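You operate a simulated robot arm through the tools that you are given. There is no shell and no other tool. Be economical: measure what you need, move in short steps, check, and stop when the job is done.

You are at the controls of a simulated robot arm. One attempt, no reset.

JOB
Close the top drawer.
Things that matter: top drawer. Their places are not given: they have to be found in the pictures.

The check looks at the end state, three seconds after you hand in, the way a careful person would. Anything else that was tipped, shoved, dropped, spilled or broken makes it a failure.

ROBOT AND FRAMES
A 7-joint arm with a two-finger parallel gripper, fixed in place. Base frame: the origin is at the foot of the arm, x ahead of it, y to its left, z up. Lengths are in mm, angles in rad, forces in N, time in s.
With the tool pointing down near the work surface it reaches from about 160 to 660 mm from the base axis. Its first joint turns from -1.152 to 1.152 rad. Payload 2.4 kg.
The TCP is the grasp point between the finger pads, 30 mm short of the fingertips. In the tool frame z runs along the fingers and y along their closing line. Largest opening 94 mm; finger width 28, thickness 10; the body of the gripper, 50 by 96 mm, starts 55 mm behind the TCP.
Orientation is that of the tool frame in the base frame, as a unit quaternion [x, y, z, w]. With the fingers straight down and closing along the base's y, the tool's x points along the base's -x, its y along +y and its z along -z.

CONTROLS
- The arm moves only by the tool servo_tool. Its argument "steps" is text: rows parted by semicolons, each of 7 numbers parted by spaces: the shift along the tool's x, y, z in units of 20 mm (1.0 is 20 mm), then the turn, a rotation vector about the tool's x, y, z in units of 5 degrees (1.0 is 5 degrees), then the opening, from 0 (shut) to 1 (fully open). In form: x y z rx ry rz hand; .... A call has 1 to 20 rows; each row shifts and turns the commanded pose from where the row before left it, along the tool's axes as they then stand. A call with a number of a shift or a turn outside -1 to 1 is refused whole. A row lasts 0.2 s, in which the tool goes at most 50 mm and 0.15 rad; a call with a longer step from one row to the next is refused whole, and so is a gripper value outside its range. A pose out of reach is approached as far as the arm can. The call stops where the force on the tool passes 40 N (or 10 N more than at its start, if that is more) or the arm is blocked; 0.2 s more then pass. The fingers move at their own pace (about 153 mm/s each) and stop on an object; they squeeze with about 28 N. The grip force told is the motor's: it shows also when the fingers shut on nothing. Time passes only in rows, and 0.2 s behind the last, so rows that do not move let the fingers close. It gives the time, the measured TCP pose, the force on the tool (base axes), the opening and the grip force at its end, in the units of the frame above (readings bear some noise).
- Cameras (640 x 400 px; columns grow to the right, rows downward): "scene" is fixed at [16.4, 473.4, 1420.2]; the picture's right is [-0.88, -0.47, 0.00], its down [-0.36, 0.68, -0.64] and it looks along [0.30, -0.56, -0.77] (base axes); focal length 310 px, centre (320, 200). "wrist" rides on the gripper at [-37, 0, -58] in the tool frame; the picture's right is [0.00, -1.00, 0.00], its down [0.97, 0.00, -0.24] and it looks along [0.24, 0.00, 0.97] (tool axes); focal length 218 px, centre (320, 200).
- get_image(camera): a new picture of that camera. The clock stands still meanwhile.
- pixel_to_xyz(camera, pixels): for up to 12 pixels [column, row] of the newest picture of that camera ("zoom" is the newest enlarged one), the place [x, y, z] in the base frame of the surface seen there, good to about 2 mm. The clock stands still meanwhile.
- close_up(camera, box): a new picture of the part [left, top, right, bottom] of that camera's present view, enlarged. The clock stands still meanwhile.
- job_done(): hands the job in; it is judged then, once.

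Go step by step. Measure first, check grasps and placings, and put right what went wrong. The budget is 60 turns and 22 pictures, counting those below and the enlarged ones. Unless the task says otherwise, let go and move clear before handing in, and close with one line.

The tools are called as a command line: name --argument value ..., lists and objects as JSON in quotes. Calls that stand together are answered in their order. servo_tool: Moves the arm, as the interface text tells. Its arguments: {"type":"object","properties":{"steps":{"type":"string"}},"required":["steps"]} The other tools are called the same way: get_image (camera) takes a picture; pixel_to_xyz (camera, pixels) gives the place of the surface under pixels of a picture; close_up (camera, box) takes an enlarged picture of a part of a camera's view; job_done () hands the job in.

At the start:

```text
time_s: 0.0
tcp_pos: [418.7, 102.9, 962.3]
ee_rot: [0.0, 1.0, 0.0, 0.0]
ft_force: [-0.8, 0.6, 0.7]
opening: 93.9
grip_force: 0.0
```

scene: 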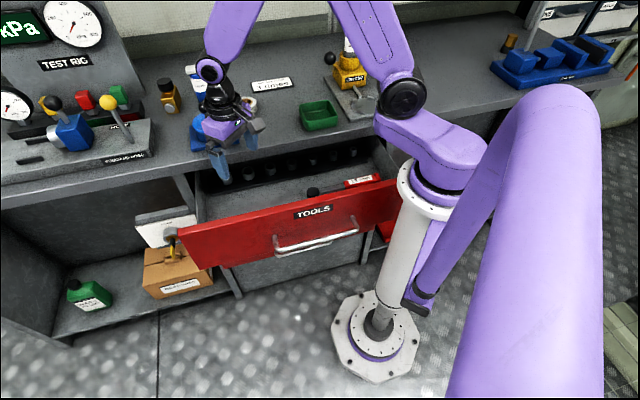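
wrist: 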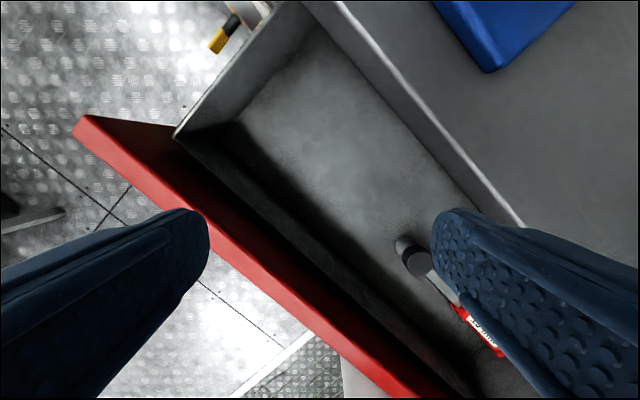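

The red drawer front runs from about (180,240) to (395,190) in the scene, with the handle at (275,245)-(357,225). I'll measure the front, the handle and the counter edge first.

pixel_to_xyz --camera "scene" --pixels '[[182, 232], [212, 266], [395, 182], [290, 205], [295, 235], [278, 250], [318, 243], [356, 228], [200, 177], [350, 145], [312, 192], [362, 180]]'

close_up --camera "scene" --box '[160, 120, 420, 290]'

pixel_to_xyz --camera "wrist" --pixels '[[85, 118], [240, 260], [380, 375], [180, 130], [360, 25], [480, 180], [410, 258], [440, 60], [300, 200], [360, 160]]'

```text
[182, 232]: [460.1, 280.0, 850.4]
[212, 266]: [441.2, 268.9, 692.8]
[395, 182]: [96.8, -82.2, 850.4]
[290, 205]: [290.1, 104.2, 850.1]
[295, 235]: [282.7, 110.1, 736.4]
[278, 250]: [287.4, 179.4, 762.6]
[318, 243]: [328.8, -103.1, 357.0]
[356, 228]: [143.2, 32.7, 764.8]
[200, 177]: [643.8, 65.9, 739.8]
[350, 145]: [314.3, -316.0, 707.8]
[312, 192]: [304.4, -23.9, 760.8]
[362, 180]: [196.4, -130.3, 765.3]
```

```text
2.35 times, centred on (290, 205) of scene
```

zoom: 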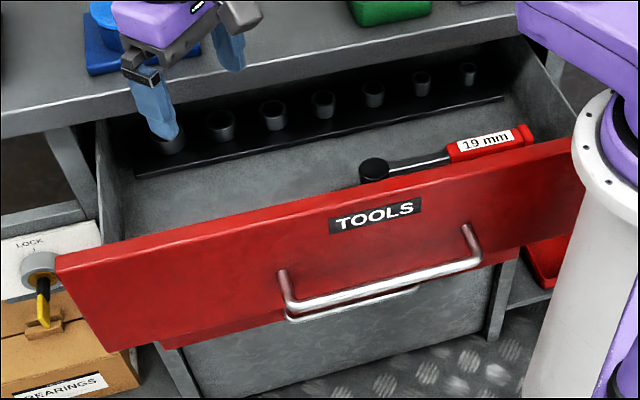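

```text
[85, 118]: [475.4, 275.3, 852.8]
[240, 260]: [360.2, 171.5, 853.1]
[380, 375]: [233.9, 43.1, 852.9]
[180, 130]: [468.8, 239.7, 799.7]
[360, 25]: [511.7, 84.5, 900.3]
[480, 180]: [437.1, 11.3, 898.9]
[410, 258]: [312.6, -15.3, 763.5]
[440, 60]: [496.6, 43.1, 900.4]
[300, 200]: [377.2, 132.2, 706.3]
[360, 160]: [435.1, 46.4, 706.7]
```

The drawer needs about 170 mm of travel along roughly (0.69,-0.725). There is a "LOCK" plate with a yellow key at about (170,235), and I need to see whether it is in the way.

close_up --camera "scene" --box '[130, 195, 226, 255]'

pixel_to_xyz --camera "scene" --pixels '[[171, 231], [178, 252], [165, 222], [145, 230], [185, 212], [150, 245], [150, 213], [195, 205], [190, 255], [170, 240]]'

```text
6.67 times, centred on (178, 225) of scene
```

zoom: 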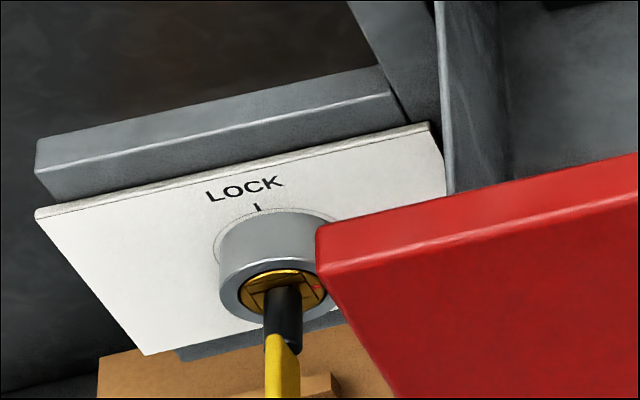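

```text
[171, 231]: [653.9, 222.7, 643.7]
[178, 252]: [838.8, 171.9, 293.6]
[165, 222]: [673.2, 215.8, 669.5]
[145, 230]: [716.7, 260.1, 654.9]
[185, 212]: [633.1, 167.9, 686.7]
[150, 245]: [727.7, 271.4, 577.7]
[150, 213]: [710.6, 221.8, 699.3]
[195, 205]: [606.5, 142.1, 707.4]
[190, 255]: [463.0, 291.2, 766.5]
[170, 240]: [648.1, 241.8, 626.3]
```

The lock and key sit at about (654,222,643), left of the drawer and below its path, so they don't obstruct it. I'll shut the fingers, yaw 46.4° so that tool -x faces along the closing direction, and retreat outside the front at safe height.

servo_tool --steps "0 0 0 0 0 0.928 0;0 0 0 0 0 0.928 0;0 0 0 0 0 0.928 0;0 0 0 0 0 0.928 0;0 0 0 0 0 0.928 0;0 0 0 0 0 0.928 0;0 0 0 0 0 0.928 0;0 0 0 0 0 0.928 0;0 0 0 0 0 0.928 0;0 0 0 0 0 0.928 0;0.9625 -0.7125 0 0 0 0 0;0.9625 -0.7125 0 0 0 0 0;0.9625 -0.7125 0 0 0 0 0;0.9625 -0.7125 0 0 0 0 0;0.9625 -0.7125 0 0 0 0 0;0.9625 -0.7125 0 0 0 0 0;0.9625 -0.7125 0 0 0 0 0;0.9625 -0.7125 0 0 0 0 0"

```text
time_s: 3.8
tcp_pos: [230.7, 138.7, 961.6]
ee_rot: [0.395, 0.919, 0.0, 0.0]
ft_force: [0.7, -0.4, 0.2]
opening: 0.0
grip_force: 28.1
```

The arm is at (231,139,962) as planned, with the fingers shut. Next I'll tilt 35° so the tips lean toward the drawer.

servo_tool --steps "0 0 0 0 -1 0 0;0 0 0 0 -1 0 0;0 0 0 0 -1 0 0;0 0 0 0 -1 0 0;0 0 0 0 -1 0 0;0 0 0 0 -1 0 0;0 0 0 0 -1 0 0;0 0 0 0 0 0 0"

get_image --camera "scene"

get_image --camera "wrist"

```text
time_s: 5.6
tcp_pos: [230.1, 137.0, 962.9]
ee_rot: [0.375, 0.876, -0.118, 0.278]
ft_force: [-0.2, 0.5, 1.1]
opening: 0.1
grip_force: 28.0
```

```text
17 pictures are left
```

scene: 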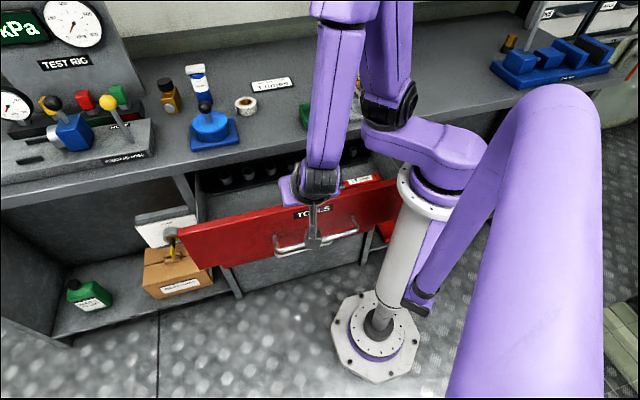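

```text
16 pictures are left
```

wrist: 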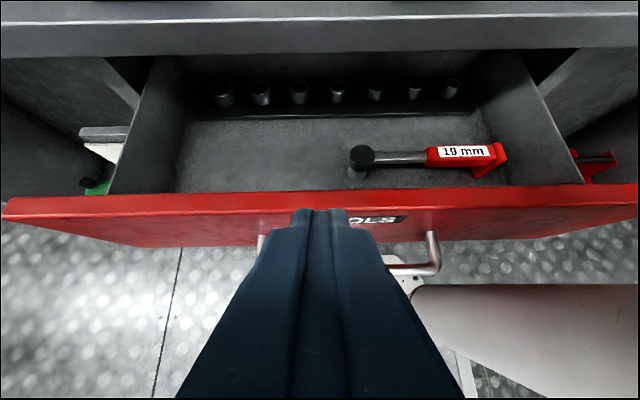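

The wrist view shows the tips square to the front and just left of the label. I'll check that the wrench, the sockets and the red thing at (595,165) all clear the counter's underside and the drawer path.

pixel_to_xyz --camera "wrist" --pixels '[[320, 45], [320, 20], [495, 150], [360, 155], [455, 85], [225, 90], [595, 160], [635, 195], [10, 205], [120, 150], [200, 208], [100, 188]]'

close_up --camera "wrist" --box '[400, 20, 640, 250]'

```text
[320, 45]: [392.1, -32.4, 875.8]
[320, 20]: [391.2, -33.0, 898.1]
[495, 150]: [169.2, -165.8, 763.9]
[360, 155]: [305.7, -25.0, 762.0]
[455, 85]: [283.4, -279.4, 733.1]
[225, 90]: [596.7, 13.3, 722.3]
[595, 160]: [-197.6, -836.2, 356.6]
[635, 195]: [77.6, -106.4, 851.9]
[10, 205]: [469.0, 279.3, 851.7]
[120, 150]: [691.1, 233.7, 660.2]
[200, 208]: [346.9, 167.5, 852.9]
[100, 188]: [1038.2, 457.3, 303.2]
```

```text
1.74 times, centred on (520, 135) of wrist
```

zoom: 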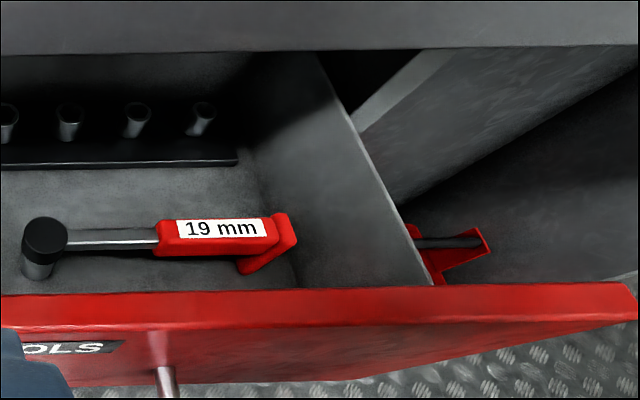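

Everything inside is below 770 and the counter underside is at about 876, so it all clears. I'll descend straight to TCP z ≈ 830, above the handle and in front of the face.

servo_tool --steps "0.473 0 0.676 0 0 0 0;0.473 0 0.676 0 0 0 0;0.473 0 0.676 0 0 0 0;0.473 0 0.676 0 0 0 0;0.473 0 0.676 0 0 0 0;0.473 0 0.676 0 0 0 0;0.473 0 0.676 0 0 0 0;0.473 0 0.676 0 0 0 0;0 0 0 0 0 0 0"

get_image --camera "wrist"

```text
time_s: 7.6
tcp_pos: [230.8, 136.1, 830.0]
ee_rot: [0.375, 0.877, -0.118, 0.277]
ft_force: [-0.8, 0.3, 0.7]
opening: 0.0
grip_force: 27.9
```

```text
14 pictures are left
```

wrist: 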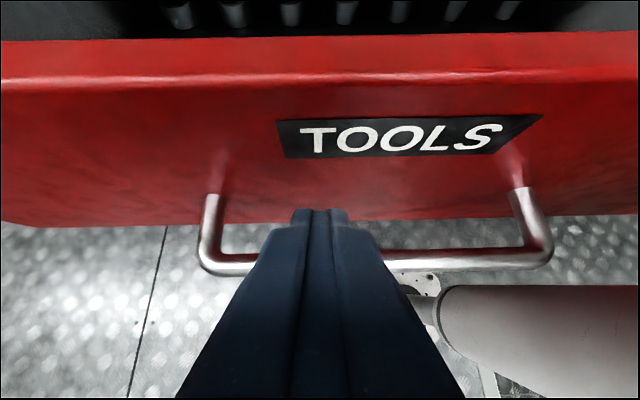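

The fingers are clear above the handle, about 20 mm short of the face. I'll push slowly along the closing direction, 5 mm per row for 100 mm.

servo_tool --steps "-0.205 0 0.1435 0 0 0 0;-0.205 0 0.1435 0 0 0 0;-0.205 0 0.1435 0 0 0 0;-0.205 0 0.1435 0 0 0 0;-0.205 0 0.1435 0 0 0 0;-0.205 0 0.1435 0 0 0 0;-0.205 0 0.1435 0 0 0 0;-0.205 0 0.1435 0 0 0 0;-0.205 0 0.1435 0 0 0 0;-0.205 0 0.1435 0 0 0 0;-0.205 0 0.1435 0 0 0 0;-0.205 0 0.1435 0 0 0 0;-0.205 0 0.1435 0 0 0 0;-0.205 0 0.1435 0 0 0 0;-0.205 0 0.1435 0 0 0 0;-0.205 0 0.1435 0 0 0 0;-0.205 0 0.1435 0 0 0 0;-0.205 0 0.1435 0 0 0 0;-0.205 0 0.1435 0 0 0 0;-0.205 0 0.1435 0 0 0 0"

get_image --camera "wrist"

get_image --camera "scene"

```text
time_s: 11.8
tcp_pos: [299.6, 62.8, 830.8]
ee_rot: [0.376, 0.876, -0.118, 0.277]
ft_force: [-0.8, 2.2, 0.0]
opening: 0.0
grip_force: 27.9
```

```text
13 pictures are left
```

wrist: 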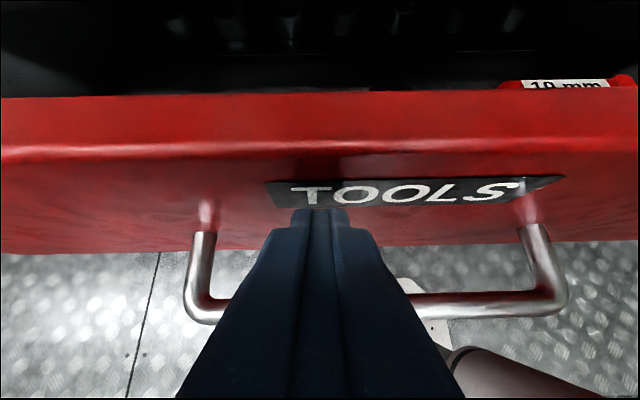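

```text
12 pictures are left
```

scene: 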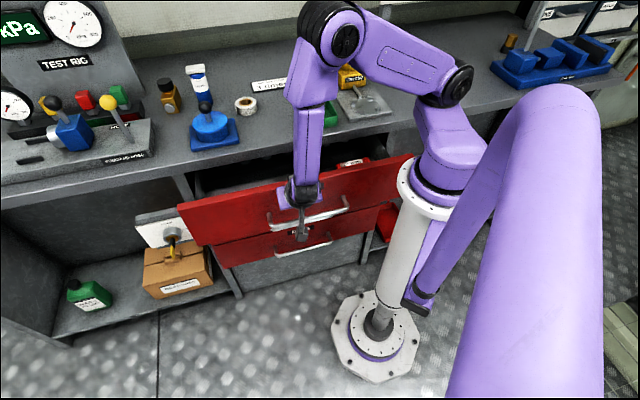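

The drawer is moving freely under about 2 N, with its face now at N≈190 of roughly 295. I'll continue for another 80 mm at the same slow pace.

servo_tool --steps "-0.205 0 0.1435 0 0 0 0;-0.205 0 0.1435 0 0 0 0;-0.205 0 0.1435 0 0 0 0;-0.205 0 0.1435 0 0 0 0;-0.205 0 0.1435 0 0 0 0;-0.205 0 0.1435 0 0 0 0;-0.205 0 0.1435 0 0 0 0;-0.205 0 0.1435 0 0 0 0;-0.205 0 0.1435 0 0 0 0;-0.205 0 0.1435 0 0 0 0;-0.205 0 0.1435 0 0 0 0;-0.205 0 0.1435 0 0 0 0;-0.205 0 0.1435 0 0 0 0;-0.205 0 0.1435 0 0 0 0;-0.205 0 0.1435 0 0 0 0;-0.205 0 0.1435 0 0 0 0"

get_image --camera "wrist"

get_image --camera "scene"

```text
time_s: 15.2
tcp_pos: [355.6, 6.4, 832.1]
ee_rot: [0.376, 0.877, -0.121, 0.275]
ft_force: [-2.0, 2.6, -0.2]
opening: 0.1
grip_force: 27.6
```

```text
11 pictures are left
```

wrist: 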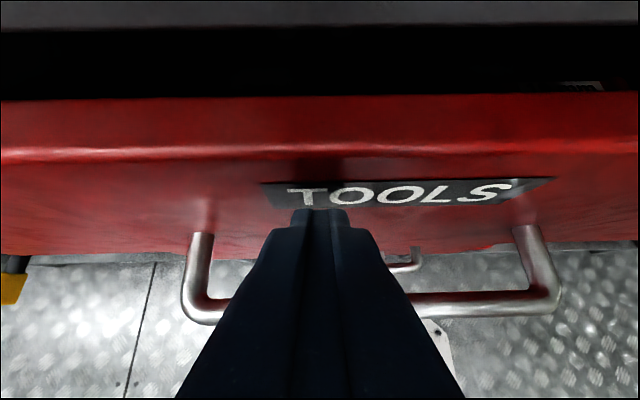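

```text
10 pictures are left
```

scene: 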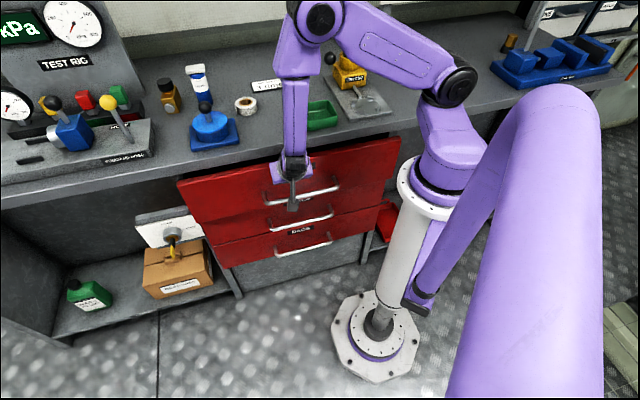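

The gap to the cabinet is now small, with the face at N≈270. I'll push on at 4 mm per row until it seats; the force stop will catch the end.

servo_tool --steps "-0.164 0 0.115 0 0 0 0;-0.164 0 0.115 0 0 0 0;-0.164 0 0.115 0 0 0 0;-0.164 0 0.115 0 0 0 0;-0.164 0 0.115 0 0 0 0;-0.164 0 0.115 0 0 0 0;-0.164 0 0.115 0 0 0 0;-0.164 0 0.115 0 0 0 0;-0.164 0 0.115 0 0 0 0;-0.164 0 0.115 0 0 0 0"

get_image --camera "wrist"

```text
time_s: 17.2
tcp_pos: [376.9, -15.3, 830.1]
ee_rot: [0.371, 0.88, -0.116, 0.273]
ft_force: [-6.1, 3.4, 2.8]
opening: 0.1
grip_force: 27.8
stopped in row 10: the force on the tool passed its limit (the readings are from after the stop); the commanded pose is now the measured one
```

```text
9 pictures are left
```

wrist: 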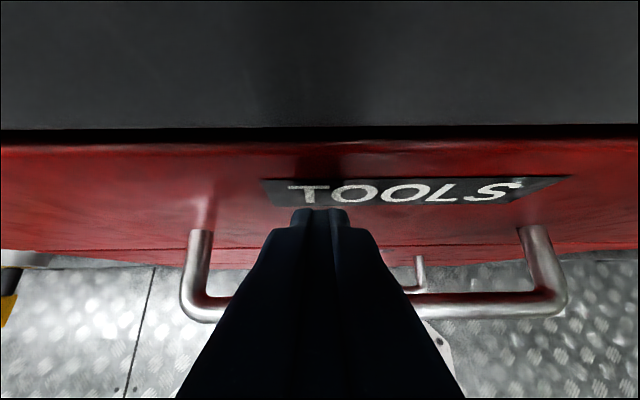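

The push stopped on force with the face at N≈300. I'll compare the top face with the lower drawers' faces to see whether it is really seated.

close_up --camera "scene" --box '[160, 120, 420, 290]'

pixel_to_xyz --camera "scene" --pixels '[[190, 195], [200, 212], [250, 185], [350, 170], [380, 160], [215, 228], [250, 217], [360, 195], [225, 255], [340, 228], [185, 185], [370, 225]]'

```text
2.35 times, centred on (290, 205) of scene
```

zoom: 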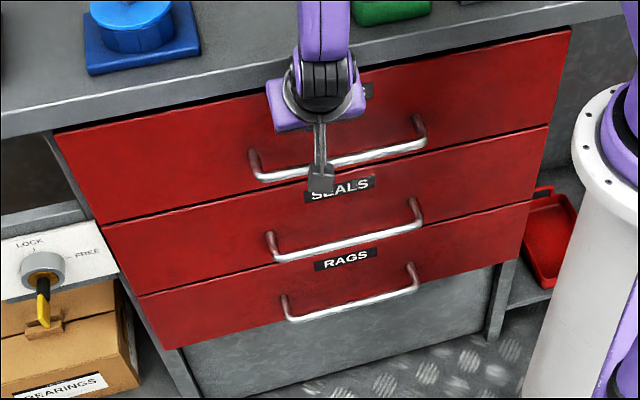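

```text
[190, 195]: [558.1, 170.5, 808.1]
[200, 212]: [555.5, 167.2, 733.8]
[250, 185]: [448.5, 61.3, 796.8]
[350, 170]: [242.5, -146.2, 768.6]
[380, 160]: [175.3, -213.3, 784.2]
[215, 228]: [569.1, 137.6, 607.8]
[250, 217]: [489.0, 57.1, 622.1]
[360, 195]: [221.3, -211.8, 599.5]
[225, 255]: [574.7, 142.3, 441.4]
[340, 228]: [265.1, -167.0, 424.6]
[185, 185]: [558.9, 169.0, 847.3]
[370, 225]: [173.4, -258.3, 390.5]
```

The top face is at N≈274 while the lower faces are at N≈305 (with n = (0.707,-0.707)), so it is still 31 mm out and blocked. The lock plate now shows both "LOCK" and "FREE", so the key probably matters and I'll look at it closely.

close_up --camera "scene" --box '[130, 200, 226, 260]'

pixel_to_xyz --camera "zoom" --pixels '[[280, 265], [280, 340], [280, 380], [270, 200], [240, 180], [130, 200], [380, 300], [420, 200], [290, 300], [230, 230], [320, 230], [285, 285]]'

```text
6.67 times, centred on (178, 230) of scene
```

zoom: 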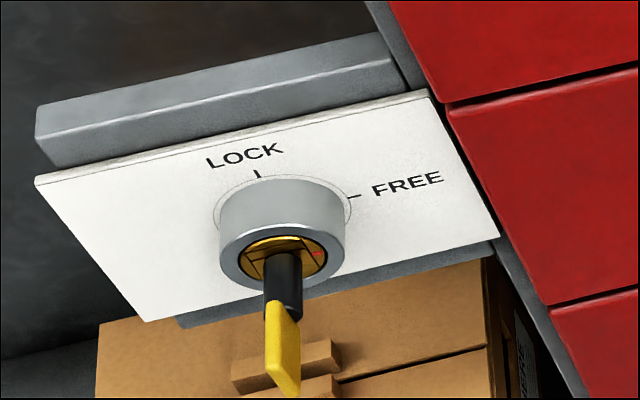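

```text
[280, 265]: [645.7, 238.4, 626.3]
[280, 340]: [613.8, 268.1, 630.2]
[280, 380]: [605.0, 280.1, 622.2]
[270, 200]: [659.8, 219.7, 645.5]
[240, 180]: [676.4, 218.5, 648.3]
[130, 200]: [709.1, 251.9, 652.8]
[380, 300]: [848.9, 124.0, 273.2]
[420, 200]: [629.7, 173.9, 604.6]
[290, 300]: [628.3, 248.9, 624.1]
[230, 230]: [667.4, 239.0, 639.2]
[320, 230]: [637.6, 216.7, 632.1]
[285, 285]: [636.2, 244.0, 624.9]
```

Those scene coordinates came from the picture taken before the final push, when the TCP was at N≈247, so the face was at 274 then. The tips now put it at about 306, flush with the others, and the newer close-up shows aligned faces. I'll back off horizontally, rise, and measure on a fresh picture.

servo_tool --steps "0.3 0 -0.21 0 0 0 0;0.614 0 -0.43 0 0 0 0;0.614 0 -0.43 0 0 0 0;0.614 0 -0.43 0 0 0 0;0.614 0 -0.43 0 0 0 0;0.614 0 -0.43 0 0 0 0;-0.574 0 -0.819 0 0 0 0;-0.574 0 -0.819 0 0 0 0;-0.574 0 -0.819 0 0 0 0;-0.574 0 -0.819 0 0 0 0;-0.574 0 -0.819 0 0 0 0;-0.574 0 -0.819 0 0 0 0;0 0 0 0 0 0 0;0 0 0 0 0 0 0;0 0 0 0 0 0 0;0 0 0 0 0 0 0"

get_image --camera "scene"

pixel_to_xyz --camera "scene" --pixels '[[190, 190], [200, 200], [225, 195], [370, 155], [380, 145], [215, 228], [250, 217], [360, 195], [225, 255], [340, 228], [345, 170]]'

```text
time_s: 20.6
tcp_pos: [322.3, 42.8, 948.8]
ee_rot: [0.372, 0.88, -0.117, 0.272]
ft_force: [0.1, -0.4, 0.1]
opening: 0.1
grip_force: 28.3
```

```text
6 pictures are left
```

scene: 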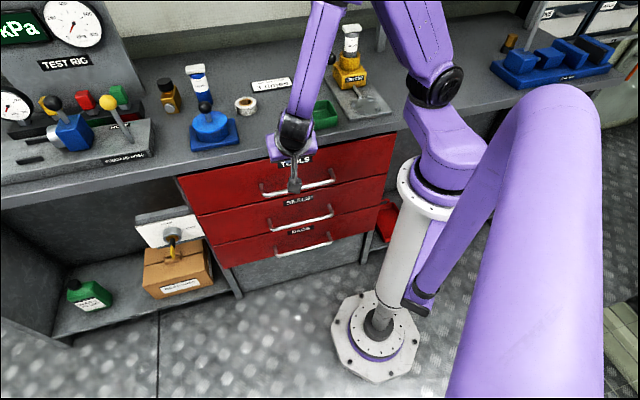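

```text
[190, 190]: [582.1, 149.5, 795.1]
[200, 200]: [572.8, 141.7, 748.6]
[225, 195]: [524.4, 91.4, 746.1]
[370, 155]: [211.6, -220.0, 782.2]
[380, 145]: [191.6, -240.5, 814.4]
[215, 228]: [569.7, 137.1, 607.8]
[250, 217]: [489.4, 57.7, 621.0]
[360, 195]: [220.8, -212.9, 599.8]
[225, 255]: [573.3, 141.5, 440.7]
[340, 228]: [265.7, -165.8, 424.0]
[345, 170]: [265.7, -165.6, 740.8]
```

The top face now gives x−y ≈ 432 mm at every sampled pixel, the same as the two lower drawers (432–433). It is fully shut, stayed shut after release, and nothing else has moved, so I'm handing in.

job_done

```text
The job is handed in.
```

The top drawer is closed flush with the two below it, and the arm is clear of it.
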